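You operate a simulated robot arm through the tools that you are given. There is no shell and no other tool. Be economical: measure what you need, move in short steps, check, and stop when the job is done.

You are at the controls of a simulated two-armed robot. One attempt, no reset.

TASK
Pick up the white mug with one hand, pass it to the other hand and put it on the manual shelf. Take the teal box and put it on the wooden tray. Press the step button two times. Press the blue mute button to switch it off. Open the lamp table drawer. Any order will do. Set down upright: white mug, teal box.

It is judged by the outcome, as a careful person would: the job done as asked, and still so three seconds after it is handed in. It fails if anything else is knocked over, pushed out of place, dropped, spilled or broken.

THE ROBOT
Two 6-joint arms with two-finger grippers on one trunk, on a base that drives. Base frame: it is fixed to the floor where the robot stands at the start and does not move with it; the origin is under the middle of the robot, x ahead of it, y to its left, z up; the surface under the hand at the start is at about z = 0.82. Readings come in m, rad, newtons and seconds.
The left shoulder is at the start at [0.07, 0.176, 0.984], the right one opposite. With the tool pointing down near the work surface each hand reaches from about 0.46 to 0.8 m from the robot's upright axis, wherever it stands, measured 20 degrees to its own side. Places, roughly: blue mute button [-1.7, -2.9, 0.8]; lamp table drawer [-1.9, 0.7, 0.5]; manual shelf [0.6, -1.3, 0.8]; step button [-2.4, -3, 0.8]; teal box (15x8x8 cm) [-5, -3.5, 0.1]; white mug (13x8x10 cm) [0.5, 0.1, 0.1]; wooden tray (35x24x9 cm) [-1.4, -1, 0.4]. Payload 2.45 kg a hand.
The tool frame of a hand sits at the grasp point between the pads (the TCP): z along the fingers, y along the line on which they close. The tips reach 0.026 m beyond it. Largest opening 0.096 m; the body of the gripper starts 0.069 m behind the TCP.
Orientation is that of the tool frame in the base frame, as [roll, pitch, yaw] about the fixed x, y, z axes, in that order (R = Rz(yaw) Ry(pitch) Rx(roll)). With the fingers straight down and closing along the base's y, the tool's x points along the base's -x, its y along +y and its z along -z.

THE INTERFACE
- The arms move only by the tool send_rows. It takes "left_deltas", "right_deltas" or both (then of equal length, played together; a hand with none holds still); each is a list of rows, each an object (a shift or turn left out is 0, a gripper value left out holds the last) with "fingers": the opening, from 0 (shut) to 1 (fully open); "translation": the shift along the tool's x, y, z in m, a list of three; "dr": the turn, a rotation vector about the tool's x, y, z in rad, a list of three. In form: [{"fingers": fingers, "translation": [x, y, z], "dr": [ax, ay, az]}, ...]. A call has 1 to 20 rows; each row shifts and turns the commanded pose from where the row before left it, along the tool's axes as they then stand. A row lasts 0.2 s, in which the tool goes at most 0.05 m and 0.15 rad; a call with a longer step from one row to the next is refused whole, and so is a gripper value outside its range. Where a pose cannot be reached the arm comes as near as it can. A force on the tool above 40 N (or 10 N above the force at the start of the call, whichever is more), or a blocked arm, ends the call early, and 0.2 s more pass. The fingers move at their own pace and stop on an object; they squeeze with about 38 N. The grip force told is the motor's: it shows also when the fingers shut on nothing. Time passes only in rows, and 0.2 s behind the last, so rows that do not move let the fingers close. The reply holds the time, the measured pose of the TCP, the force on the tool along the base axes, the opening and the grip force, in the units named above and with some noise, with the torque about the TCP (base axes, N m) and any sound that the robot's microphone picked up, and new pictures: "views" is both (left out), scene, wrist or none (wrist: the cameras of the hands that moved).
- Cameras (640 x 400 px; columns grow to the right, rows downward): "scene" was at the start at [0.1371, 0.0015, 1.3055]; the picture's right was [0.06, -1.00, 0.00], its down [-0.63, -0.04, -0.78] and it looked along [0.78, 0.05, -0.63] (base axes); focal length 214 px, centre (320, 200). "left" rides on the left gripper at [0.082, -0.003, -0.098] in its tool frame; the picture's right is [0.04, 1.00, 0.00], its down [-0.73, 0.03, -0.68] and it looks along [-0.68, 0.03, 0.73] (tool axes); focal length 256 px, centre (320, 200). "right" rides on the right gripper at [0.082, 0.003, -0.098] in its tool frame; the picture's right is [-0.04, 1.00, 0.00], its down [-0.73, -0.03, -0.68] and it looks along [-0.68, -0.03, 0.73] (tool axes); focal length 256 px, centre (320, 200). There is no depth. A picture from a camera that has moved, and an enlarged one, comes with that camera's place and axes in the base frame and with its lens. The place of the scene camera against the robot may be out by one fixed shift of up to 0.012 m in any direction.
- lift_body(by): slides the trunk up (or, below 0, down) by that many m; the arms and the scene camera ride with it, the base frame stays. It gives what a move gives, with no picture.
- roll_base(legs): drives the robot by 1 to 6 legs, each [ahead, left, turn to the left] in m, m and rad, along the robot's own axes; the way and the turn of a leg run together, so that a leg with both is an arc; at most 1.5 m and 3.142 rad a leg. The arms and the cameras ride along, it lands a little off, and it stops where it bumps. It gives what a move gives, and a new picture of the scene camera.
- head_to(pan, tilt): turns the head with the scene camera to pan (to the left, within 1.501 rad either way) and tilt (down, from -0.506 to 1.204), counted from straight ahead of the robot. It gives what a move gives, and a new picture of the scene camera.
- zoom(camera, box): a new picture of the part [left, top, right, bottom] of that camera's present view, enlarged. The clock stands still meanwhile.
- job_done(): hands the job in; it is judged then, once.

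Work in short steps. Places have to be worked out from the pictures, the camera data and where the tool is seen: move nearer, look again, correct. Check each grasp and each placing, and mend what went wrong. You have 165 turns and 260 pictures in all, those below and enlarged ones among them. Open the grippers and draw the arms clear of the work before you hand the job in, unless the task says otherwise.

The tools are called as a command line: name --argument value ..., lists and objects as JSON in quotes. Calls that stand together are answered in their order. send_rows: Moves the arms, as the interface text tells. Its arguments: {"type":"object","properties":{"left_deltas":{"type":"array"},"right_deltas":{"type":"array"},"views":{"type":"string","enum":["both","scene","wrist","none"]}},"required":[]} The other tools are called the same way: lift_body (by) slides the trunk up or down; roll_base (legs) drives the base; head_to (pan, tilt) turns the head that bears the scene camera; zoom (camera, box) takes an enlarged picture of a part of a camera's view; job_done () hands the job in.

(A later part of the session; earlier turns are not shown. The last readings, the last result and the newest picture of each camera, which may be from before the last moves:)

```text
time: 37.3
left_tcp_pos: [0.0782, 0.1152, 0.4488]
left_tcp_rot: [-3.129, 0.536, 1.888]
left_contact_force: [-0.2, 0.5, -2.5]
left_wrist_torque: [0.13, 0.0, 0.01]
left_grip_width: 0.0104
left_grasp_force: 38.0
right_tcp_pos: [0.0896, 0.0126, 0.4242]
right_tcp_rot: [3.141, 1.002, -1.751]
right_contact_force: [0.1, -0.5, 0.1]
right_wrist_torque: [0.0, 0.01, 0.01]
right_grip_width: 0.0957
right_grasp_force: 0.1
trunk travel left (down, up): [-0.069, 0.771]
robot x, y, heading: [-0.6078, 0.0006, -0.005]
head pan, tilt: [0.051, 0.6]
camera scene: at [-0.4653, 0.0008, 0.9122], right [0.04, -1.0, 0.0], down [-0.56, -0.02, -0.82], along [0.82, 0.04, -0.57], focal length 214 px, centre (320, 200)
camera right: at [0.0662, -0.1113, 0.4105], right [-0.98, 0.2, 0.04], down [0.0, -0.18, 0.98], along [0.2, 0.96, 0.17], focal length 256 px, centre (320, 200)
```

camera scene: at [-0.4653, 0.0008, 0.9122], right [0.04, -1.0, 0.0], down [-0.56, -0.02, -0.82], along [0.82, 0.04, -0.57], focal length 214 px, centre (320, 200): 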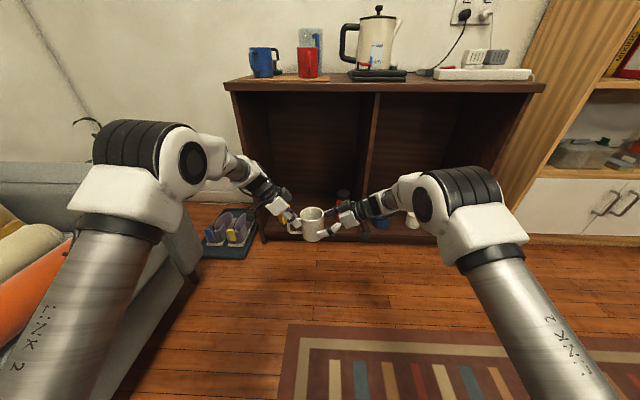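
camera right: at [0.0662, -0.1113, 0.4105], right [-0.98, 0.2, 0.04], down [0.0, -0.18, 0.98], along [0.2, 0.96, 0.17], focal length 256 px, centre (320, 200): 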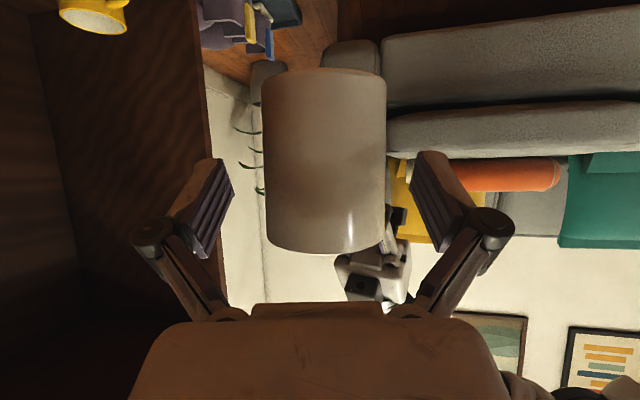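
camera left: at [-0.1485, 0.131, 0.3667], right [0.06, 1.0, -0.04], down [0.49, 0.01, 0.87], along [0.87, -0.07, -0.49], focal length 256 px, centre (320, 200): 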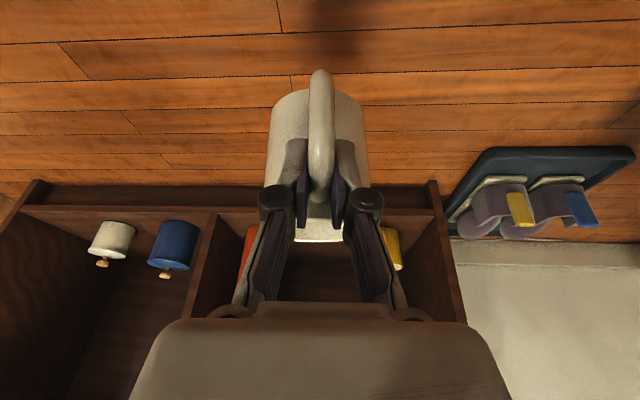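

Aligned; advance the last 5 cm.

send_rows --right_deltas '[{"translation": [0, 0.001, 0.025]}, {"translation": [0, 0.001, 0.022]}, {}]' --views "both"

```text
time: 38.1
left_tcp_pos: [0.0781, 0.1145, 0.4485]
left_tcp_rot: [-3.129, 0.536, 1.888]
left_contact_force: [-0.3, -0.2, -2.6]
left_wrist_torque: [0.12, 0.04, 0.01]
left_grip_width: 0.0101
left_grasp_force: 37.8
right_tcp_pos: [0.0963, 0.0533, 0.3994]
right_tcp_rot: [3.139, 1.001, -1.75]
right_contact_force: [0.0, -0.8, 0.3]
right_wrist_torque: [0.0, 0.01, -0.02]
right_grip_width: 0.096
right_grasp_force: 0.1
trunk travel left (down, up): [-0.069, 0.771]
robot x, y, heading: [-0.6057, -0.0018, -0.01]
head pan, tilt: [0.051, 0.6]
camera scene: at [-0.4653, 0.0009, 0.9122], right [0.04, -1.0, 0.0], down [-0.56, -0.02, -0.82], along [0.82, 0.04, -0.57], focal length 214 px, centre (320, 200)
camera right: at [0.0722, -0.0711, 0.3858], right [-0.98, 0.2, 0.03], down [0.0, -0.18, 0.98], along [0.2, 0.96, 0.17], focal length 256 px, centre (320, 200)
```

scene: 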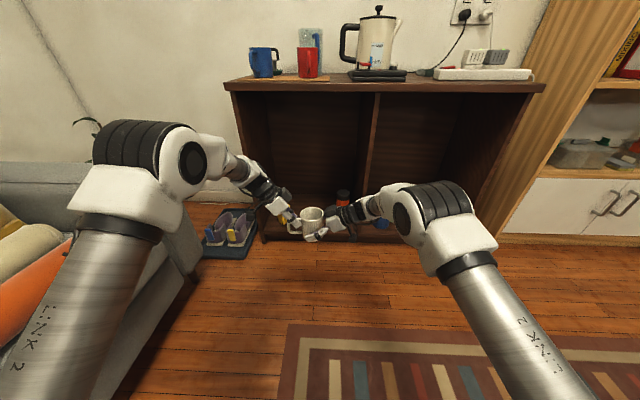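
right: 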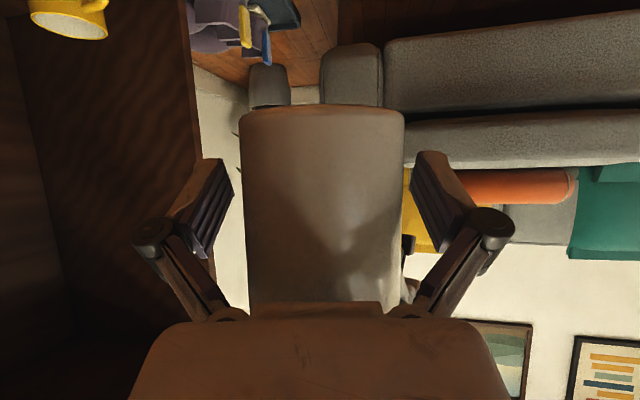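

Centred with the mug between the pads and no contact. Close the right fingers.

send_rows --right_deltas '[{"fingers": 0.7}, {"fingers": 0.3}, {"fingers": 0}, {}, {}]' --views "both"

zoom --camera "scene" --box '[260, 170, 380, 250]'

```text
time: 39.3
left_tcp_pos: [0.0782, 0.1148, 0.4483]
left_tcp_rot: [-3.129, 0.536, 1.887]
left_contact_force: [-2.5, 8.7, -5.1]
left_wrist_torque: [0.1, 0.05, 0.04]
left_grip_width: 0.0104
left_grasp_force: 37.2
right_tcp_pos: [0.0977, 0.0535, 0.3998]
right_tcp_rot: [3.14, 1.0, -1.751]
right_contact_force: [2.2, -9.0, 1.8]
right_wrist_torque: [0.57, 0.18, -0.04]
right_grip_width: 0.0741
right_grasp_force: 38.1
trunk travel left (down, up): [-0.069, 0.771]
robot x, y, heading: [-0.6088, 0.0035, -0.008]
head pan, tilt: [0.051, 0.6]
camera scene: at [-0.4654, 0.0008, 0.9122], right [0.04, -1.0, 0.0], down [-0.56, -0.02, -0.82], along [0.82, 0.04, -0.57], focal length 214 px, centre (320, 200)
camera right: at [0.0723, -0.0714, 0.386], right [-0.98, 0.2, 0.03], down [0.0, -0.18, 0.98], along [0.2, 0.96, 0.17], focal length 256 px, centre (320, 200)
```

scene: 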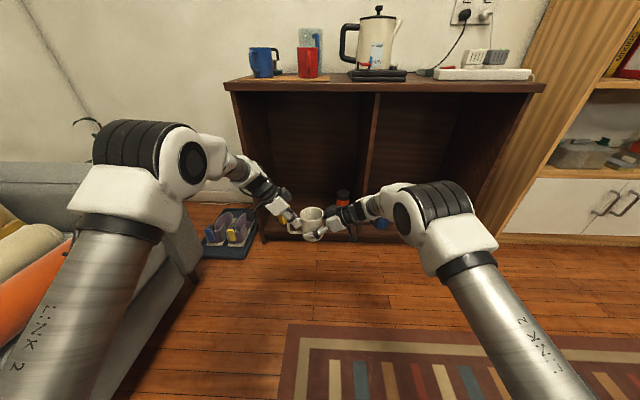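
right: 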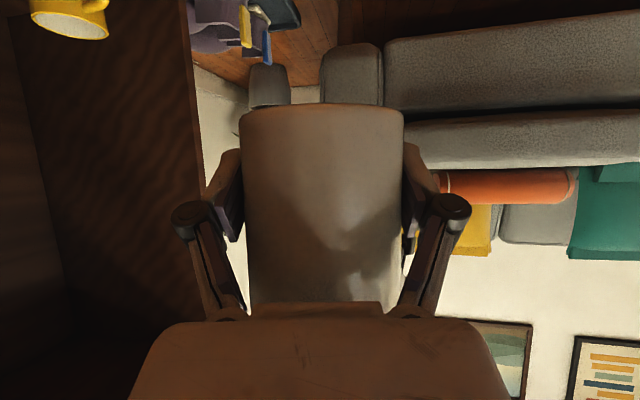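

```text
5.00 times, centred on (320, 210) of scene
camera zoom: at [-0.4654, 0.0008, 0.9122], right [0.04, -1.0, 0.0], down [-0.56, -0.02, -0.82], along [0.82, 0.04, -0.57], focal length 1072 px, centre (320, 150)
```

zoom: 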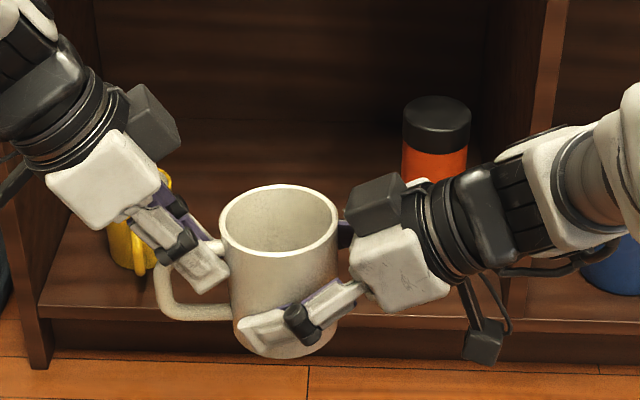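

Right grip holds the body (7.4 cm). Now release the left fingers and see whether the mug stays.

send_rows --left_deltas '[{"fingers": 0.15}, {"fingers": 0.4}, {"fingers": 0.4}, {}]' --views "none"

zoom --camera "scene" --box '[260, 170, 380, 250]'

```text
time: 40.3
left_tcp_pos: [0.0788, 0.1133, 0.4492]
left_tcp_rot: [-3.132, 0.538, 1.888]
left_contact_force: [0.0, 0.5, -0.5]
left_wrist_torque: [-0.02, 0.01, 0.0]
left_grip_width: 0.0385
left_grasp_force: 0.0
right_tcp_pos: [0.0968, 0.0525, 0.4001]
right_tcp_rot: [3.139, 0.999, -1.751]
right_contact_force: [-0.1, 0.0, -0.6]
right_wrist_torque: [-0.01, 0.0, -0.03]
right_grip_width: 0.074
right_grasp_force: 38.3
trunk travel left (down, up): [-0.069, 0.771]
robot x, y, heading: [-0.6043, -0.0002, 0.0]
head pan, tilt: [0.051, 0.6]
```

```text
5.00 times, centred on (320, 210) of scene
camera zoom: at [-0.4654, 0.0008, 0.9122], right [0.04, -1.0, 0.0], down [-0.56, -0.02, -0.82], along [0.82, 0.04, -0.57], focal length 1072 px, centre (320, 150)
```

zoom: 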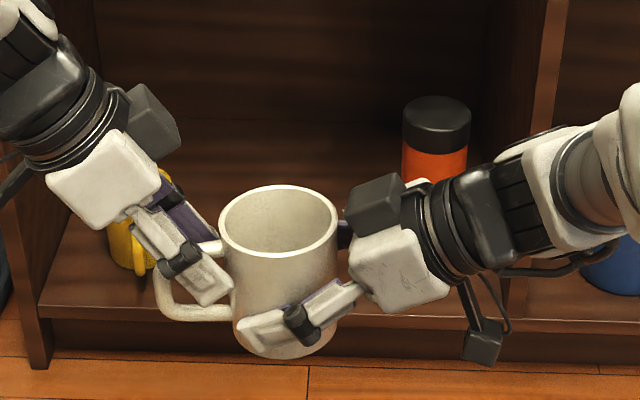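

Mug stays with the right hand. Withdraw the left back along its axis, and pull the right hand with the mug a little to the right.

send_rows --left_deltas '[{"translation": [0, 0, -0.03]}, {"translation": [0, 0, -0.04]}, {"translation": [0, 0, -0.04]}, {"translation": [0, 0, -0.04]}, {}, {}]' --views "scene"

```text
time: 41.7
left_tcp_pos: [0.0601, 0.1865, 0.5778]
left_tcp_rot: [-3.129, 0.538, 1.888]
left_contact_force: [-0.7, -0.5, 0.4]
left_wrist_torque: [-0.01, 0.02, -0.02]
left_grip_width: 0.0383
left_grasp_force: 0.1
right_tcp_pos: [0.097, 0.0539, 0.401]
right_tcp_rot: [3.139, 1.001, -1.751]
right_contact_force: [-0.9, -0.4, 0.0]
right_wrist_torque: [-0.05, -0.03, -0.01]
right_grip_width: 0.0743
right_grasp_force: 38.2
trunk travel left (down, up): [-0.069, 0.771]
robot x, y, heading: [-0.6016, -0.0005, -0.008]
head pan, tilt: [0.051, 0.6]
camera scene: at [-0.4653, 0.0008, 0.9122], right [0.04, -1.0, 0.0], down [-0.56, -0.02, -0.82], along [0.82, 0.04, -0.57], focal length 214 px, centre (320, 200)
```

scene: 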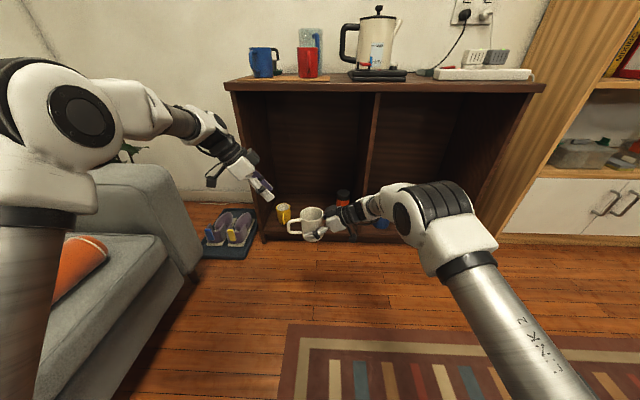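

Now move the mug right and up, then yaw the right hand back toward straight ahead.

send_rows --right_deltas '[{"translation": [0.004, -0.001, -0.0373]}, {"translation": [0.004, -0.001, -0.0373]}, {"translation": [0.004, -0.001, -0.0373]}, {"translation": [0.004, -0.001, -0.0373]}, {"translation": [0.004, -0.001, -0.0373]}, {"translation": [0.004, -0.001, -0.0373]}, {"dr": [0.118, 0, 0.0756]}, {"dr": [0.118, 0, 0.0756]}, {"dr": [0.118, 0, 0.0756]}, {"dr": [0.118, 0, 0.0756]}, {"dr": [0.118, 0, 0.0756]}, {"dr": [0.118, 0, 0.0756]}, {"dr": [0.118, 0, 0.0756]}, {"dr": [0.118, 0, 0.0756]}, {"dr": [0.118, 0, 0.0756]}, {}]' --views "both"

```text
time: 45.1
left_tcp_pos: [0.0583, 0.1864, 0.5769]
left_tcp_rot: [-3.132, 0.538, 1.888]
left_contact_force: [-0.2, -0.3, 0.8]
left_wrist_torque: [0.02, 0.0, 0.0]
left_grip_width: 0.0384
left_grasp_force: 0.1
right_tcp_pos: [0.0683, -0.1478, 0.5119]
right_tcp_rot: [3.13, 0.991, -3.011]
right_contact_force: [0.1, 0.6, -3.3]
right_wrist_torque: [-0.04, 0.03, -0.03]
right_grip_width: 0.074
right_grasp_force: 38.4
right hand out of reach, approached as far as the arm can: row 15
trunk travel left (down, up): [-0.069, 0.771]
robot x, y, heading: [-0.6099, -0.0006, -0.011]
head pan, tilt: [0.051, 0.6]
camera scene: at [-0.4654, 0.0008, 0.9122], right [0.04, -1.0, 0.0], down [-0.56, -0.02, -0.82], along [0.82, 0.04, -0.57], focal length 214 px, centre (320, 200)
camera right: at [-0.0563, -0.1629, 0.4985], right [-0.12, 0.99, 0.04], down [-0.16, -0.06, 0.99], along [0.98, 0.11, 0.16], focal length 256 px, centre (320, 200)
```

scene: 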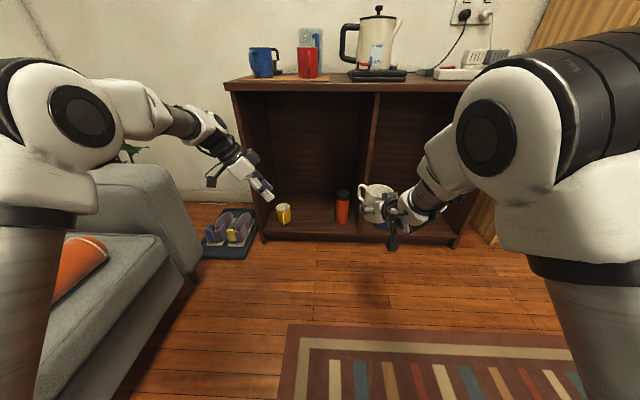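
right: 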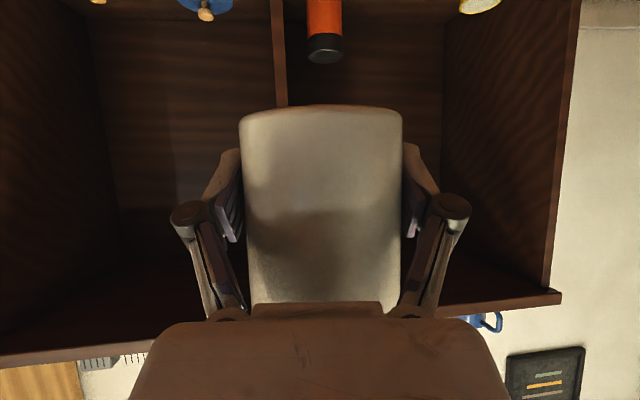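

The mug is held well with the handle pointing into the shelf direction. Raise the trunk and look right toward the bookcase.

lift_body --by 0.5

roll_base --legs '[[0.25, 0, 0]]'

head_to --pan -1.1 --tilt 0.45

```text
refused: 0.5 is not a number from -0.4 to 0.4
```

```text
time: 46.9
left_tcp_pos: [0.3124, 0.1847, 0.5773]
left_tcp_rot: [-3.129, 0.534, 1.889]
left_contact_force: [-0.4, 0.3, 0.1]
left_wrist_torque: [-0.02, 0.02, 0.02]
left_grip_width: 0.0387
left_grasp_force: 0.1
right_tcp_pos: [0.3224, -0.1506, 0.5116]
right_tcp_rot: [3.128, 0.989, -3.01]
right_contact_force: [0.4, 0.4, -3.7]
right_wrist_torque: [-0.01, 0.05, -0.03]
right_grip_width: 0.074
right_grasp_force: 38.3
trunk travel left (down, up): [-0.069, 0.771]
robot x, y, heading: [-0.3507, -0.0012, -0.006]
head pan, tilt: [0.051, 0.6]
camera scene: at [-0.2118, -0.0014, 0.9121], right [0.04, -1.0, 0.0], down [-0.57, -0.02, -0.82], along [0.82, 0.03, -0.57], focal length 214 px, centre (320, 200)
```

scene: 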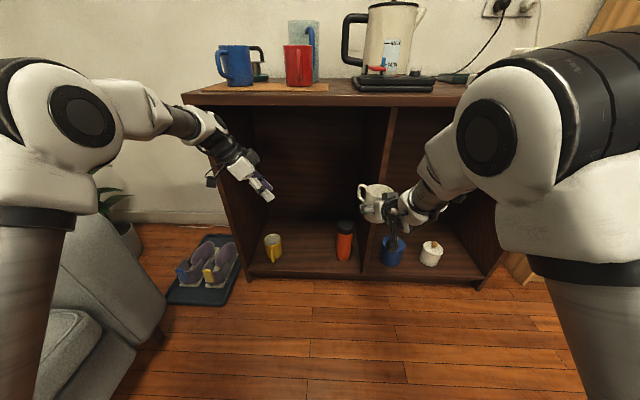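

```text
time: 48.3
left_tcp_pos: [0.3129, 0.1843, 0.5761]
left_tcp_rot: [-3.132, 0.535, 1.889]
left_contact_force: [0.3, -0.6, -0.1]
left_wrist_torque: [0.0, -0.01, 0.03]
left_grip_width: 0.0387
left_grasp_force: 0.0
right_tcp_pos: [0.3215, -0.1504, 0.5114]
right_tcp_rot: [3.128, 0.989, -3.011]
right_contact_force: [0.1, -0.4, -2.8]
right_wrist_torque: [-0.02, 0.02, 0.03]
right_grip_width: 0.0741
right_grasp_force: 38.7
trunk travel left (down, up): [-0.069, 0.771]
robot x, y, heading: [-0.3531, -0.0006, -0.013]
head pan, tilt: [-1.1, 0.45]
camera scene: at [-0.2591, -0.0874, 0.9258], right [-0.89, -0.45, 0.0], down [-0.2, 0.39, -0.9], along [0.4, -0.81, -0.44], focal length 214 px, centre (320, 200)
```

scene: 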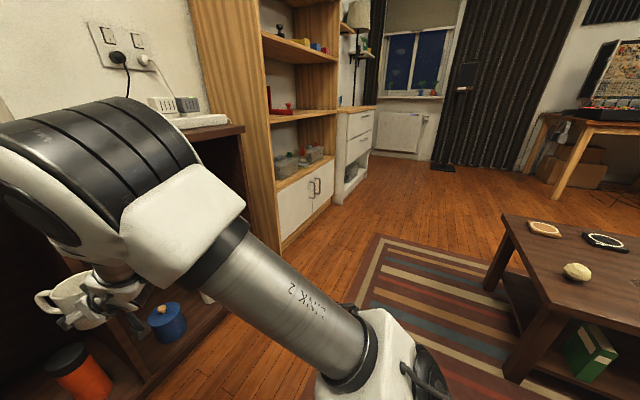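

I'm too close under the tabletop to raise here. Back off, raise, then go around at a safe x (coffee table edge at x≈-0.6, bookcase front at x≈0.45).

roll_base --legs '[[-0.22, 0, 0]]'

lift_body --by 0.4

lift_body --by 0.1

roll_base --legs '[[0.24, 0, 0], [0, -0.35, 0], [0.08, 0, 0]]'

```text
time: 50.0
left_tcp_pos: [0.0883, 0.1912, 0.5767]
left_tcp_rot: [-3.133, 0.534, 1.897]
left_contact_force: [-0.1, -0.4, -0.2]
left_wrist_torque: [-0.03, -0.02, -0.02]
left_grip_width: 0.0385
left_grasp_force: 0.0
right_tcp_pos: [0.1013, -0.1431, 0.5119]
right_tcp_rot: [3.127, 0.988, -3.002]
right_contact_force: [0.1, -0.1, -2.3]
right_wrist_torque: [-0.02, 0.02, 0.0]
right_grip_width: 0.0741
right_grasp_force: 38.1
trunk travel left (down, up): [-0.069, 0.771]
robot x, y, heading: [-0.5757, 0.0055, 0.002]
head pan, tilt: [-1.1, 0.45]
camera scene: at [-0.4815, -0.0857, 0.9258], right [-0.89, -0.45, 0.0], down [-0.2, 0.39, -0.9], along [0.41, -0.8, -0.44], focal length 214 px, centre (320, 200)
```

scene: 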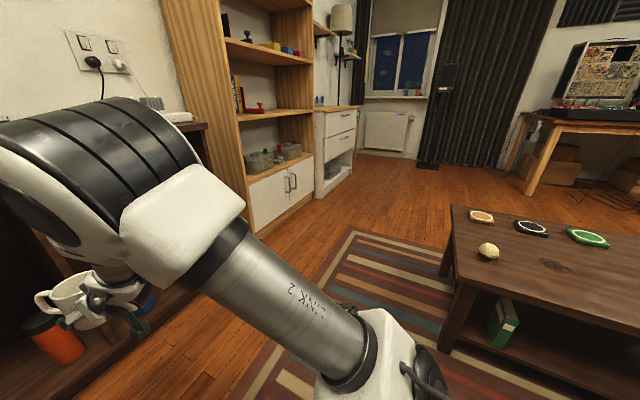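

```text
time: 53.8
left_tcp_pos: [0.0883, 0.1915, 0.9773]
left_tcp_rot: [-3.128, 0.536, 1.896]
left_contact_force: [0.0, -0.3, -0.2]
left_wrist_torque: [0.01, 0.01, 0.0]
left_grip_width: 0.0383
left_grasp_force: 0.0
right_tcp_pos: [0.1011, -0.1432, 0.9112]
right_tcp_rot: [3.128, 0.988, -3.002]
right_contact_force: [-0.8, 0.1, -2.5]
right_wrist_torque: [-0.01, 0.04, 0.0]
right_grip_width: 0.0736
right_grasp_force: 38.1
trunk travel left (down, up): [-0.469, 0.371]
robot x, y, heading: [-0.5722, 0.0023, -0.003]
head pan, tilt: [-1.1, 0.45]
```

```text
time: 55.2
left_tcp_pos: [0.0871, 0.1895, 1.0769]
left_tcp_rot: [-3.13, 0.536, 1.897]
left_contact_force: [0.1, -0.2, -0.1]
left_wrist_torque: [0.01, -0.02, 0.01]
left_grip_width: 0.0385
left_grasp_force: 0.0
right_tcp_pos: [0.1011, -0.1426, 1.0113]
right_tcp_rot: [3.127, 0.99, -3.001]
right_contact_force: [-0.6, 0.4, -3.2]
right_wrist_torque: [0.0, 0.04, -0.02]
right_grip_width: 0.0738
right_grasp_force: 38.0
trunk travel left (down, up): [-0.569, 0.271]
robot x, y, heading: [-0.5762, 0.0018, 0.0]
head pan, tilt: [-1.1, 0.45]
```

```text
time: 59.5
left_tcp_pos: [0.4061, -0.1642, 1.0765]
left_tcp_rot: [-3.129, 0.536, 1.901]
left_contact_force: [0.5, -0.3, 0.1]
left_wrist_torque: [-0.01, 0.0, 0.03]
left_grip_width: 0.0384
left_grasp_force: 0.2
right_tcp_pos: [0.4199, -0.4991, 1.0118]
right_tcp_rot: [3.127, 0.989, -2.997]
right_contact_force: [0.1, -0.8, -3.0]
right_wrist_torque: [-0.01, 0.03, 0.0]
right_grip_width: 0.0739
right_grasp_force: 37.5
trunk travel left (down, up): [-0.569, 0.271]
robot x, y, heading: [-0.2566, -0.3561, 0.003]
head pan, tilt: [-1.1, 0.45]
camera scene: at [-0.1621, -0.4437, 1.4257], right [-0.89, -0.46, 0.0], down [-0.2, 0.39, -0.9], along [0.41, -0.8, -0.44], focal length 214 px, centre (320, 200)
```

scene: 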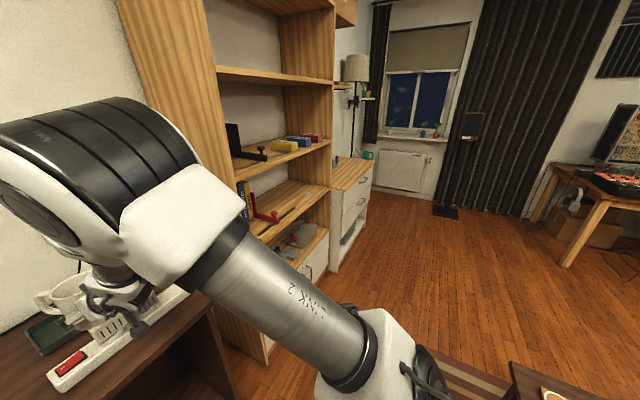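

The mug hand must be drawn in ~10 cm before passing the bookcase side panel. Try retracting.

send_rows --right_deltas '[{"translation": [0.0183, 0, -0.028]}, {"translation": [0.0183, 0, -0.028]}, {"translation": [0.0183, 0, -0.028]}, {}]' --views "none"

head_to --pan -1.45 --tilt 0.75

```text
time: 60.5
left_tcp_pos: [0.4057, -0.1635, 1.0774]
left_tcp_rot: [-3.13, 0.537, 1.901]
left_contact_force: [-0.6, 0.0, 0.2]
left_wrist_torque: [0.0, 0.0, 0.0]
left_grip_width: 0.0384
left_grasp_force: 0.1
right_tcp_pos: [0.3211, -0.513, 1.0116]
right_tcp_rot: [3.125, 0.989, -2.999]
right_contact_force: [-0.6, 0.5, -2.1]
right_wrist_torque: [-0.01, 0.04, 0.04]
right_grip_width: 0.0738
right_grasp_force: 37.3
trunk travel left (down, up): [-0.569, 0.271]
robot x, y, heading: [-0.2569, -0.3588, 0.005]
head pan, tilt: [-1.1, 0.45]
```

```text
time: 61.3
left_tcp_pos: [0.405, -0.1628, 1.0772]
left_tcp_rot: [-3.132, 0.537, 1.902]
left_contact_force: [0.3, 0.6, 0.4]
left_wrist_torque: [0.01, -0.01, 0.01]
left_grip_width: 0.0383
left_grasp_force: 0.2
right_tcp_pos: [0.3225, -0.5117, 1.0122]
right_tcp_rot: [3.129, 0.99, -2.995]
right_contact_force: [0.4, -0.8, -2.4]
right_wrist_torque: [-0.01, 0.02, 0.01]
right_grip_width: 0.074
right_grasp_force: 38.2
trunk travel left (down, up): [-0.569, 0.271]
robot x, y, heading: [-0.2554, -0.3563, 0.004]
head pan, tilt: [-1.45, 0.75]
camera scene: at [-0.1947, -0.4438, 1.3994], right [-0.99, -0.13, 0.0], down [-0.09, 0.68, -0.73], along [0.09, -0.73, -0.68], focal length 214 px, centre (320, 200)
```

scene: 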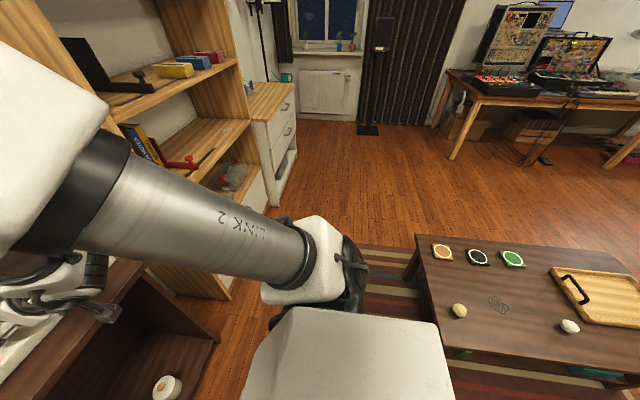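

Retraction worked; the coffee table edge is at x≈-0.65, so the corridor is free. Retract the left hand too, then strafe right in two legs.

send_rows --left_deltas '[{"translation": [0.0093, -0.0315, -0.0055]}, {"translation": [0.0093, -0.0315, -0.0055]}, {"translation": [0.0093, -0.0315, -0.0055]}, {}]' --views "none"

roll_base --legs '[[0, -0.45, 0], [0, -0.4, 0]]'

head_to --pan -0.2 --tilt 0.5

```text
time: 62.3
left_tcp_pos: [0.306, -0.1662, 1.0776]
left_tcp_rot: [-3.127, 0.536, 1.901]
left_contact_force: [0.4, 0.3, -0.7]
left_wrist_torque: [-0.01, 0.03, -0.02]
left_grip_width: 0.0385
left_grasp_force: 0.1
right_tcp_pos: [0.3222, -0.5126, 1.0122]
right_tcp_rot: [3.127, 0.989, -2.997]
right_contact_force: [0.2, 0.7, -3.2]
right_wrist_torque: [0.01, 0.07, -0.01]
right_grip_width: 0.074
right_grasp_force: 37.4
trunk travel left (down, up): [-0.569, 0.271]
robot x, y, heading: [-0.2597, -0.3585, 0.004]
head pan, tilt: [-1.45, 0.75]
```

```text
time: 67.1
left_tcp_pos: [0.3073, -1.0149, 1.078]
left_tcp_rot: [-3.13, 0.538, 1.897]
left_contact_force: [0.4, -0.4, -0.1]
left_wrist_torque: [0.01, 0.04, 0.03]
left_grip_width: 0.0385
left_grasp_force: 0.0
right_tcp_pos: [0.3222, -1.3611, 1.0123]
right_tcp_rot: [3.126, 0.987, -3.001]
right_contact_force: [0.2, 0.8, -2.6]
right_wrist_torque: [-0.02, 0.02, 0.01]
right_grip_width: 0.0741
right_grasp_force: 38.2
trunk travel left (down, up): [-0.569, 0.271]
robot x, y, heading: [-0.2559, -1.202, 0.003]
head pan, tilt: [-1.45, 0.75]
camera scene: at [-0.1938, -1.2902, 1.3993], right [-0.99, -0.12, 0.0], down [-0.08, 0.68, -0.73], along [0.09, -0.73, -0.68], focal length 214 px, centre (320, 200)
```

scene: 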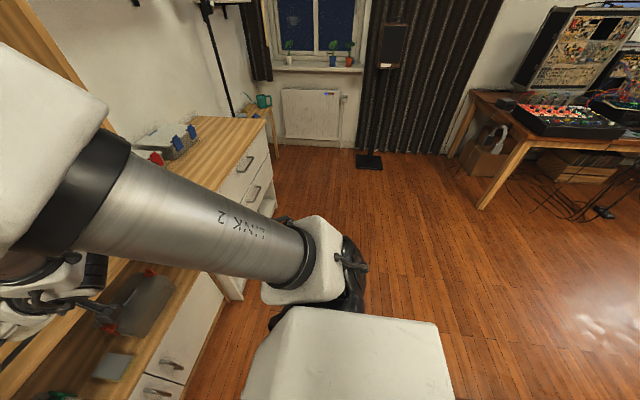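

```text
time: 68.5
left_tcp_pos: [0.3086, -1.0143, 1.078]
left_tcp_rot: [-3.131, 0.54, 1.896]
left_contact_force: [0.0, 0.2, 1.1]
left_wrist_torque: [-0.03, 0.02, -0.03]
left_grip_width: 0.0386
left_grasp_force: 0.1
right_tcp_pos: [0.3224, -1.3604, 1.0113]
right_tcp_rot: [3.125, 0.988, -3.002]
right_contact_force: [-0.4, -0.3, -3.1]
right_wrist_torque: [-0.03, 0.03, -0.01]
right_grip_width: 0.0736
right_grasp_force: 37.5
trunk travel left (down, up): [-0.569, 0.271]
robot x, y, heading: [-0.2574, -1.2034, 0.002]
head pan, tilt: [-0.201, 0.499]
camera scene: at [-0.1147, -1.2258, 1.4213], right [-0.2, -0.98, 0.0], down [-0.47, 0.1, -0.88], along [0.86, -0.17, -0.48], focal length 214 px, centre (320, 200)
```

scene: 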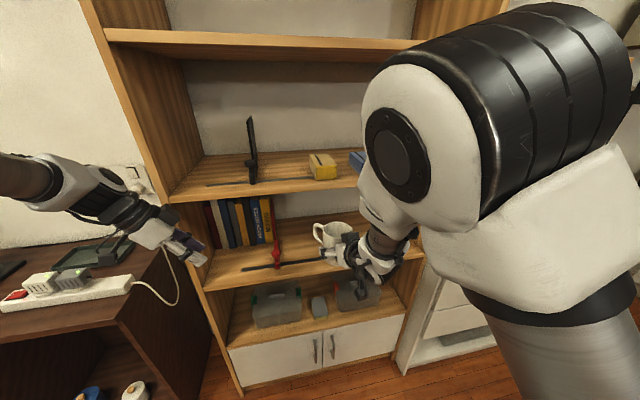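

Bookcase in front. Zoom onto the manual shelf to choose a free spot.

zoom --camera "scene" --box '[180, 160, 420, 310]'

zoom --camera "right" --box '[0, 0, 640, 400]'

```text
2.67 times, centred on (300, 235) of scene
camera zoom: at [-0.1147, -1.2258, 1.4213], right [-0.2, -0.98, 0.0], down [-0.47, 0.1, -0.88], along [0.86, -0.17, -0.48], focal length 572 px, centre (373, 107)
```

zoom: 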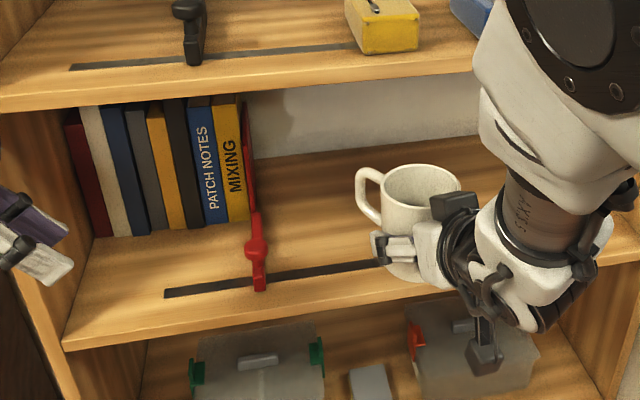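

```text
1.00 times, centred on (320, 200) of right (not enlarged: the box is as wide or as high as the picture)
camera zoom: at [0.1973, -1.3772, 0.999], right [-0.13, 0.99, 0.04], down [-0.16, -0.06, 0.99], along [0.98, 0.12, 0.16], focal length 256 px, centre (320, 200)
```

zoom: 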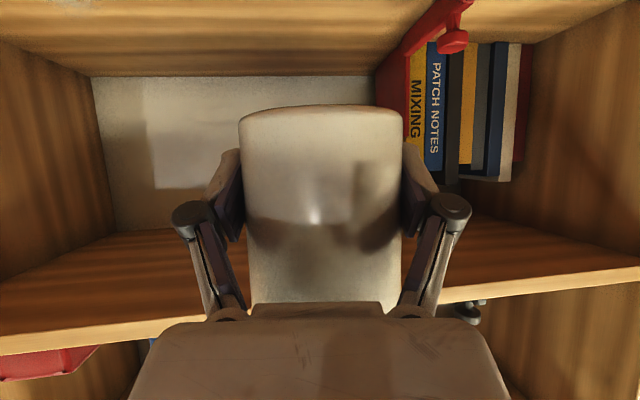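

Free space is right of the red bookend (y −1.25 to −1.77), shelf front at x≈0.46, z≈0.81. Clear the left hand away, lower the trunk 10 cm and come nearer.

send_rows --left_deltas '[{"translation": [0.0277, 0.0055, -0.0358]}, {"translation": [0.0277, 0.0055, -0.0358]}, {"translation": [0.0277, 0.0055, -0.0358]}, {"translation": [0.0277, 0.0055, -0.0358]}, {"translation": [0.0277, 0.0055, -0.0358]}, {"translation": [0.0277, 0.0055, -0.0358]}, {}]' --views "none"

lift_body --by -0.1

roll_base --legs '[[0, -0.09, 0], [0.15, 0, 0]]'

zoom --camera "right" --box '[0, 0, 640, 400]'

```text
time: 70.2
left_tcp_pos: [0.2617, -0.7651, 1.1792]
left_tcp_rot: [-3.13, 0.536, 1.896]
left_contact_force: [-0.5, -0.2, -0.1]
left_wrist_torque: [0.02, 0.01, -0.02]
left_grip_width: 0.0383
left_grasp_force: 0.0
right_tcp_pos: [0.3222, -1.3616, 1.0127]
right_tcp_rot: [3.127, 0.985, -3.003]
right_contact_force: [-0.1, 0.2, -2.7]
right_wrist_torque: [-0.05, 0.06, 0.0]
right_grip_width: 0.074
right_grasp_force: 37.9
trunk travel left (down, up): [-0.569, 0.271]
robot x, y, heading: [-0.2587, -1.2006, -0.007]
head pan, tilt: [-0.201, 0.499]
```

```text
time: 71.5
left_tcp_pos: [0.2607, -0.7639, 1.0796]
left_tcp_rot: [-3.131, 0.539, 1.897]
left_contact_force: [-0.1, 0.1, 0.3]
left_wrist_torque: [0.01, -0.01, 0.02]
left_grip_width: 0.0386
left_grasp_force: 0.1
right_tcp_pos: [0.3231, -1.3612, 0.9129]
right_tcp_rot: [3.128, 0.99, -3.003]
right_contact_force: [-0.3, -0.1, -2.5]
right_wrist_torque: [-0.03, 0.03, -0.01]
right_grip_width: 0.0742
right_grasp_force: 38.1
trunk travel left (down, up): [-0.469, 0.371]
robot x, y, heading: [-0.2551, -1.2052, 0.001]
head pan, tilt: [-0.201, 0.499]
```

```text
time: 73.5
left_tcp_pos: [0.4099, -0.8514, 1.0803]
left_tcp_rot: [-3.129, 0.535, 1.9]
left_contact_force: [-0.1, 0.5, -0.3]
left_wrist_torque: [-0.04, 0.07, -0.02]
left_grip_width: 0.0383
left_grasp_force: 0.1
right_tcp_pos: [0.473, -1.449, 0.9125]
right_tcp_rot: [3.126, 0.988, -3.0]
right_contact_force: [0.3, 0.0, -3.1]
right_wrist_torque: [-0.04, 0.04, 0.01]
right_grip_width: 0.0739
right_grasp_force: 37.8
trunk travel left (down, up): [-0.469, 0.371]
robot x, y, heading: [-0.1092, -1.2899, -0.0]
head pan, tilt: [-0.201, 0.499]
camera scene: at [0.0347, -1.3144, 1.3212], right [-0.2, -0.98, 0.0], down [-0.47, 0.09, -0.88], along [0.86, -0.17, -0.48], focal length 214 px, centre (320, 200)
```

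scene: 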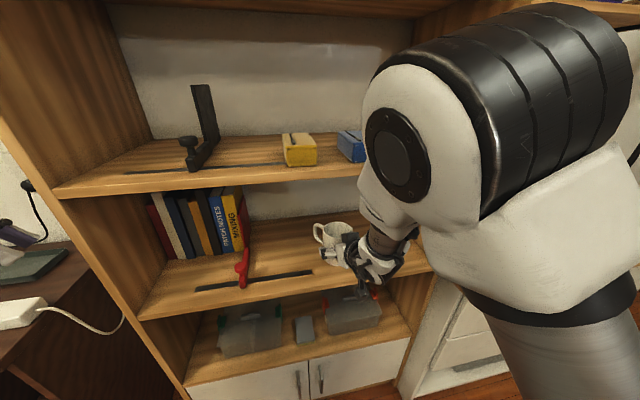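

```text
1.00 times, centred on (320, 200) of right (not enlarged: the box is as wide or as high as the picture)
camera zoom: at [0.3466, -1.4652, 0.8986], right [-0.13, 0.99, 0.04], down [-0.16, -0.06, 0.99], along [0.98, 0.12, 0.16], focal length 256 px, centre (320, 200)
```

zoom: 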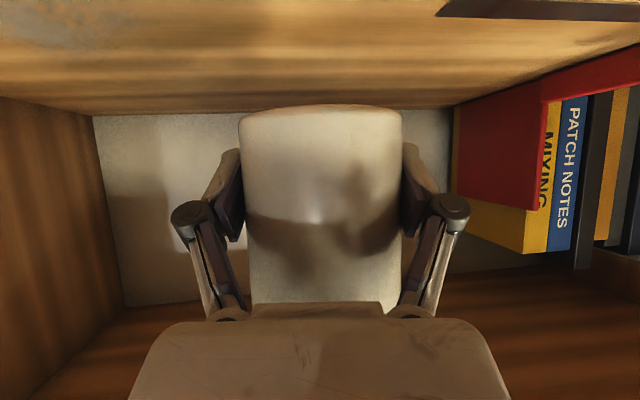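

Space is clear. Move in to x≈0.55, then down to 3 cm above the shelf.

send_rows --right_deltas '[{"translation": [-0.0204, -0.005, 0.031]}, {"translation": [-0.0204, -0.005, 0.031]}, {"translation": [0.0167, 0, 0.011]}, {"translation": [0.0167, 0, 0.011]}, {}]' --views "both"

zoom --camera "scene" --box '[240, 190, 440, 315]'

```text
time: 74.7
left_tcp_pos: [0.4081, -0.8526, 1.0797]
left_tcp_rot: [-3.132, 0.537, 1.9]
left_contact_force: [-0.8, 0.8, 0.3]
left_wrist_torque: [0.0, -0.01, 0.02]
left_grip_width: 0.0383
left_grasp_force: 0.0
right_tcp_pos: [0.5517, -1.4502, 0.8902]
right_tcp_rot: [3.108, 0.976, -2.998]
right_contact_force: [0.0, -0.5, -2.5]
right_wrist_torque: [-0.03, 0.0, -0.01]
right_grip_width: 0.0739
right_grasp_force: 38.6
right hand out of reach, approached as far as the arm can: row 3, 4
trunk travel left (down, up): [-0.469, 0.371]
robot x, y, heading: [-0.106, -1.29, -0.0]
head pan, tilt: [-0.201, 0.499]
camera scene: at [0.0334, -1.3141, 1.3213], right [-0.2, -0.98, 0.0], down [-0.47, 0.09, -0.88], along [0.86, -0.17, -0.48], focal length 214 px, centre (320, 200)
camera right: at [0.4264, -1.4695, 0.8784], right [-0.15, 0.99, 0.05], down [-0.14, -0.07, 0.99], along [0.98, 0.14, 0.15], focal length 256 px, centre (320, 200)
```

scene: 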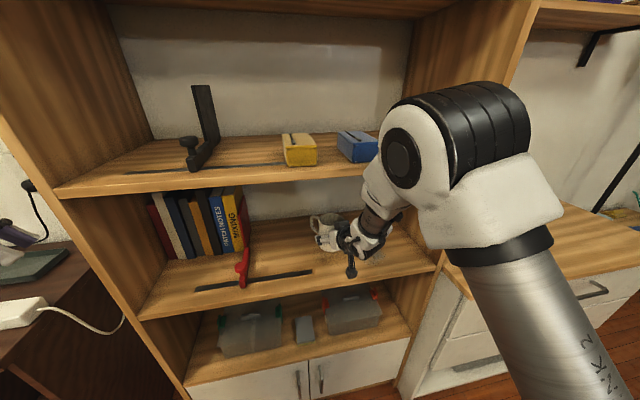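
right: 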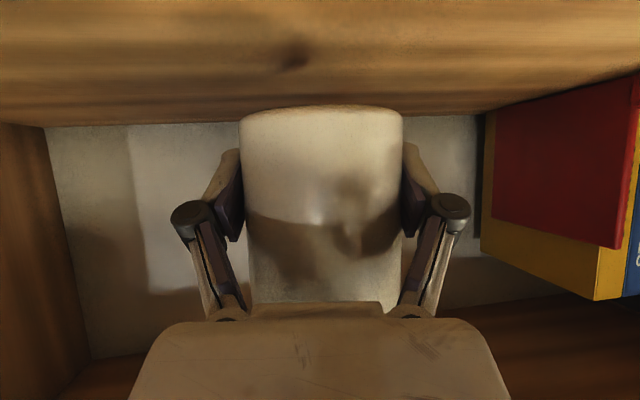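

```text
3.20 times, centred on (340, 252) of scene
camera zoom: at [0.0334, -1.3141, 1.3213], right [-0.2, -0.98, 0.0], down [-0.47, 0.09, -0.88], along [0.86, -0.17, -0.48], focal length 686 px, centre (256, 32)
```

zoom: 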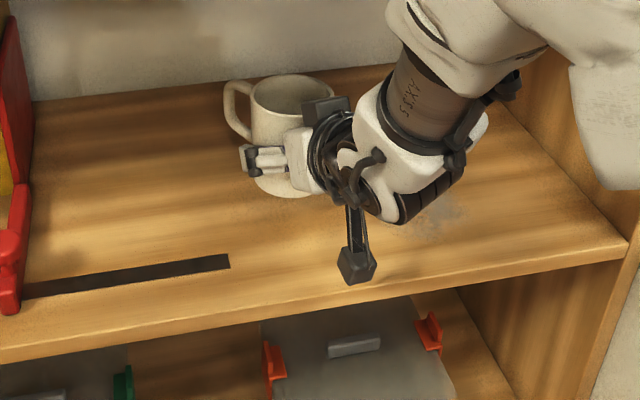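

I'll use the trunk to descend: 3 cm first, then check the gap.

lift_body --by -0.03

zoom --camera "right" --box '[160, 0, 480, 200]'

zoom --camera "scene" --box '[240, 170, 440, 295]'

```text
time: 75.5
left_tcp_pos: [0.4091, -0.852, 1.0484]
left_tcp_rot: [-3.131, 0.537, 1.899]
left_contact_force: [0.0, -0.6, 0.2]
left_wrist_torque: [0.03, -0.01, 0.0]
left_grip_width: 0.0386
left_grasp_force: 0.1
right_tcp_pos: [0.551, -1.4512, 0.8594]
right_tcp_rot: [3.108, 0.977, -3.0]
right_contact_force: [0.9, -1.1, -1.4]
right_wrist_torque: [-0.01, 0.0, 0.0]
right_grip_width: 0.0741
right_grasp_force: 38.0
trunk travel left (down, up): [-0.439, 0.401]
robot x, y, heading: [-0.1069, -1.2952, 0.003]
head pan, tilt: [-0.201, 0.499]
```

```text
2.00 times, centred on (320, 100) of right
camera zoom: at [0.4263, -1.4698, 0.8484], right [-0.15, 0.99, 0.05], down [-0.14, -0.07, 0.99], along [0.98, 0.14, 0.15], focal length 512 px, centre (320, 400)
```

zoom: 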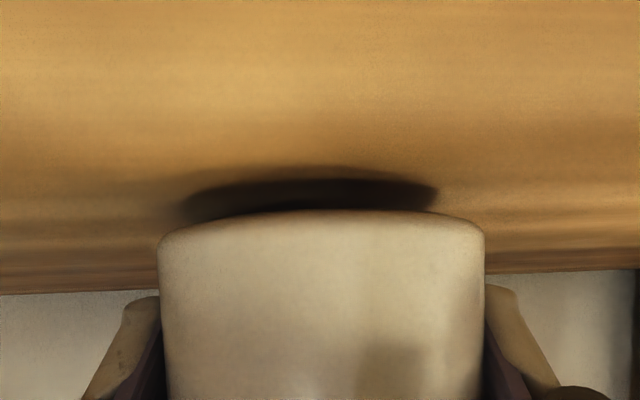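

```text
3.20 times, centred on (340, 232) of scene
camera zoom: at [0.0334, -1.3146, 1.2913], right [-0.2, -0.98, 0.0], down [-0.47, 0.09, -0.88], along [0.86, -0.17, -0.48], focal length 686 px, centre (256, 96)
```

zoom: 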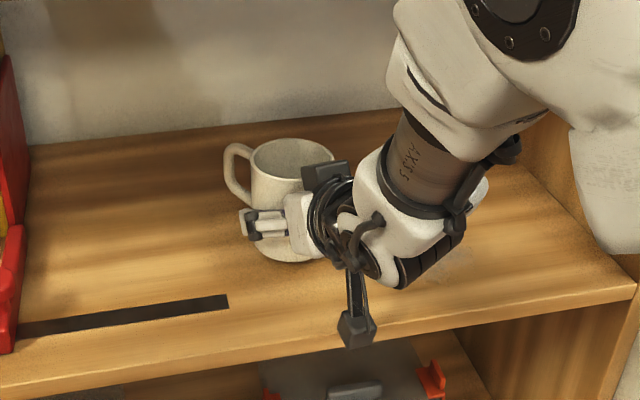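

A shadow gap of about 1 cm remains. Lower in small steps watching the force.

lift_body --by -0.006

lift_body --by -0.004

zoom --camera "right" --box '[160, 0, 480, 200]'

```text
time: 76.0
left_tcp_pos: [0.4076, -0.8518, 1.0438]
left_tcp_rot: [-3.132, 0.537, 1.9]
left_contact_force: [-1.0, -0.1, -0.5]
left_wrist_torque: [0.0, 0.0, 0.04]
left_grip_width: 0.0385
left_grasp_force: 0.1
right_tcp_pos: [0.5527, -1.4502, 0.857]
right_tcp_rot: [3.108, 0.981, -2.999]
right_contact_force: [3.4, -1.6, 8.0]
right_wrist_torque: [-0.06, -0.43, -0.05]
right_grip_width: 0.074
right_grasp_force: 37.5
trunk travel left (down, up): [-0.433, 0.407]
robot x, y, heading: [-0.1062, -1.2899, 0.004]
head pan, tilt: [-0.201, 0.499]
```

```text
time: 76.6
left_tcp_pos: [0.4061, -0.8519, 1.0409]
left_tcp_rot: [-3.133, 0.537, 1.899]
left_contact_force: [-0.3, -0.7, -0.7]
left_wrist_torque: [0.01, -0.01, 0.01]
left_grip_width: 0.0383
left_grasp_force: 0.0
right_tcp_pos: [0.5508, -1.4517, 0.8536]
right_tcp_rot: [3.109, 0.983, -2.998]
right_contact_force: [-0.1, -2.0, 19.3]
right_wrist_torque: [-0.14, -0.76, 0.04]
right_grip_width: 0.074
right_grasp_force: 38.5
trunk travel left (down, up): [-0.429, 0.411]
robot x, y, heading: [-0.1098, -1.293, -0.001]
head pan, tilt: [-0.201, 0.499]
```

```text
2.00 times, centred on (320, 100) of right
camera zoom: at [0.4251, -1.4694, 0.8408], right [-0.15, 0.99, 0.05], down [-0.15, -0.07, 0.99], along [0.98, 0.14, 0.16], focal length 512 px, centre (320, 400)
```

zoom: 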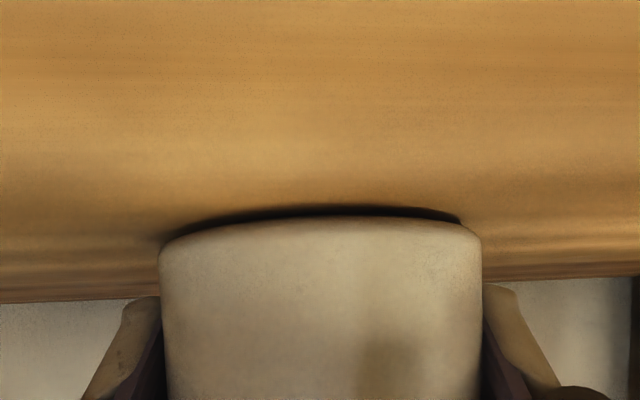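

The mug rests on the shelf (19 N). Open the fingers and back out along the tool axis.

send_rows --right_deltas '[{"fingers": 0.85}, {"fingers": 1}, {}, {}]' --views "wrist"

```text
time: 77.6
left_tcp_pos: [0.4084, -0.8514, 1.0392]
left_tcp_rot: [-3.13, 0.536, 1.897]
left_contact_force: [-0.4, -0.2, 0.3]
left_wrist_torque: [-0.01, 0.0, 0.0]
left_grip_width: 0.0387
left_grasp_force: 0.0
right_tcp_pos: [0.5511, -1.4506, 0.8509]
right_tcp_rot: [3.108, 0.978, -3.0]
right_contact_force: [0.0, 0.6, 0.1]
right_wrist_torque: [0.01, -0.03, 0.02]
right_grip_width: 0.0961
right_grasp_force: 0.1
trunk travel left (down, up): [-0.429, 0.411]
robot x, y, heading: [-0.1051, -1.2936, 0.004]
head pan, tilt: [-0.201, 0.499]
camera right: at [0.4262, -1.4696, 0.8385], right [-0.15, 0.99, 0.05], down [-0.14, -0.07, 0.99], along [0.98, 0.14, 0.15], focal length 256 px, centre (320, 200)
```

right: 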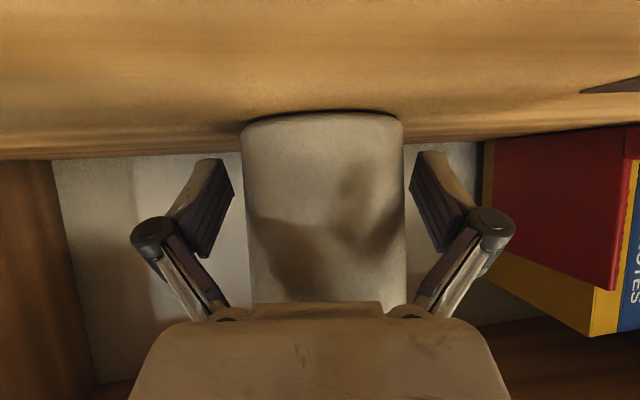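

Released cleanly. Withdraw along the tool axis, then back the base off.

send_rows --right_deltas '[{"translation": [0, 0, -0.03]}, {"translation": [0, 0, -0.04]}, {"translation": [0, 0, -0.04]}, {}]' --views "wrist"

roll_base --legs '[[-0.15, 0, 0]]'

zoom --camera "scene" --box '[200, 140, 440, 290]'

```text
time: 78.6
left_tcp_pos: [0.4101, -0.8525, 1.0374]
left_tcp_rot: [-3.13, 0.535, 1.9]
left_contact_force: [0.9, 0.7, -0.3]
left_wrist_torque: [-0.01, 0.0, -0.04]
left_grip_width: 0.0386
left_grasp_force: 0.0
right_tcp_pos: [0.4635, -1.4646, 0.9122]
right_tcp_rot: [3.11, 0.975, -2.998]
right_contact_force: [0.5, 1.0, 0.2]
right_wrist_torque: [0.04, -0.02, 0.02]
right_grip_width: 0.096
right_grasp_force: 0.1
trunk travel left (down, up): [-0.429, 0.411]
robot x, y, heading: [-0.1088, -1.2909, 0.007]
head pan, tilt: [-0.201, 0.499]
camera right: at [0.3378, -1.484, 0.9009], right [-0.15, 0.99, 0.05], down [-0.14, -0.07, 0.99], along [0.98, 0.14, 0.15], focal length 256 px, centre (320, 200)
```

right: 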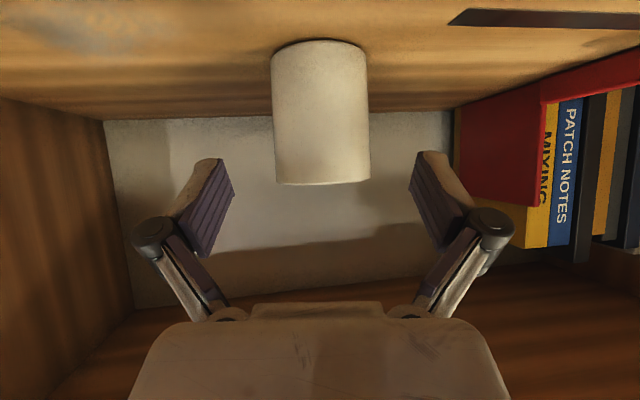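

```text
time: 80.0
left_tcp_pos: [0.2565, -0.8523, 1.0401]
left_tcp_rot: [-3.13, 0.538, 1.899]
left_contact_force: [0.0, 0.8, 0.6]
left_wrist_torque: [0.02, -0.06, 0.01]
left_grip_width: 0.0384
left_grasp_force: 0.2
right_tcp_pos: [0.3101, -1.466, 0.9141]
right_tcp_rot: [3.109, 0.979, -2.998]
right_contact_force: [-0.2, 0.3, 0.0]
right_wrist_torque: [0.01, 0.02, -0.03]
right_grip_width: 0.0961
right_grasp_force: 0.0
trunk travel left (down, up): [-0.429, 0.411]
robot x, y, heading: [-0.2557, -1.2901, 0.006]
head pan, tilt: [-0.201, 0.499]
camera scene: at [-0.119, -1.3147, 1.2815], right [-0.2, -0.98, 0.0], down [-0.47, 0.09, -0.88], along [0.86, -0.17, -0.48], focal length 214 px, centre (320, 200)
```

scene: 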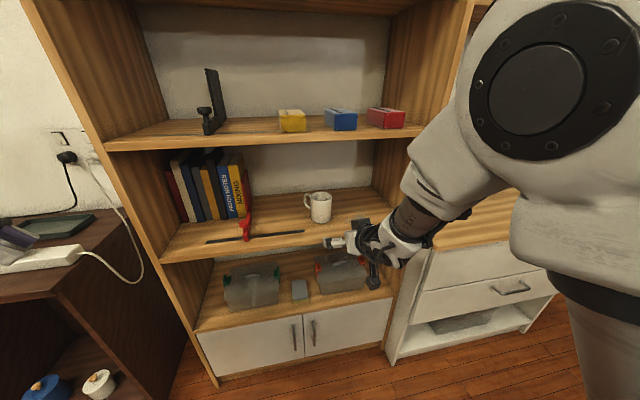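

```text
2.67 times, centred on (320, 215) of scene
camera zoom: at [-0.119, -1.3147, 1.2815], right [-0.2, -0.98, 0.0], down [-0.47, 0.09, -0.88], along [0.86, -0.17, -0.48], focal length 572 px, centre (320, 160)
```

zoom: 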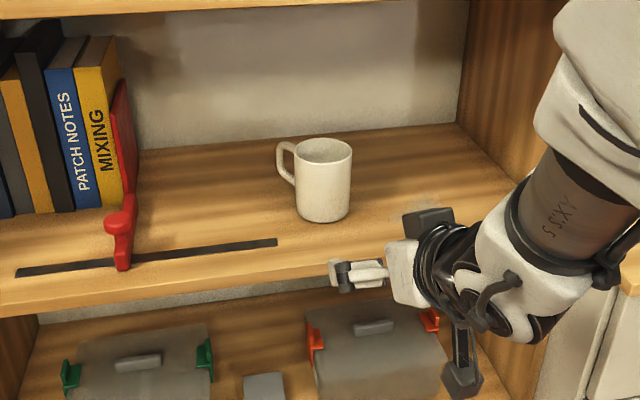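

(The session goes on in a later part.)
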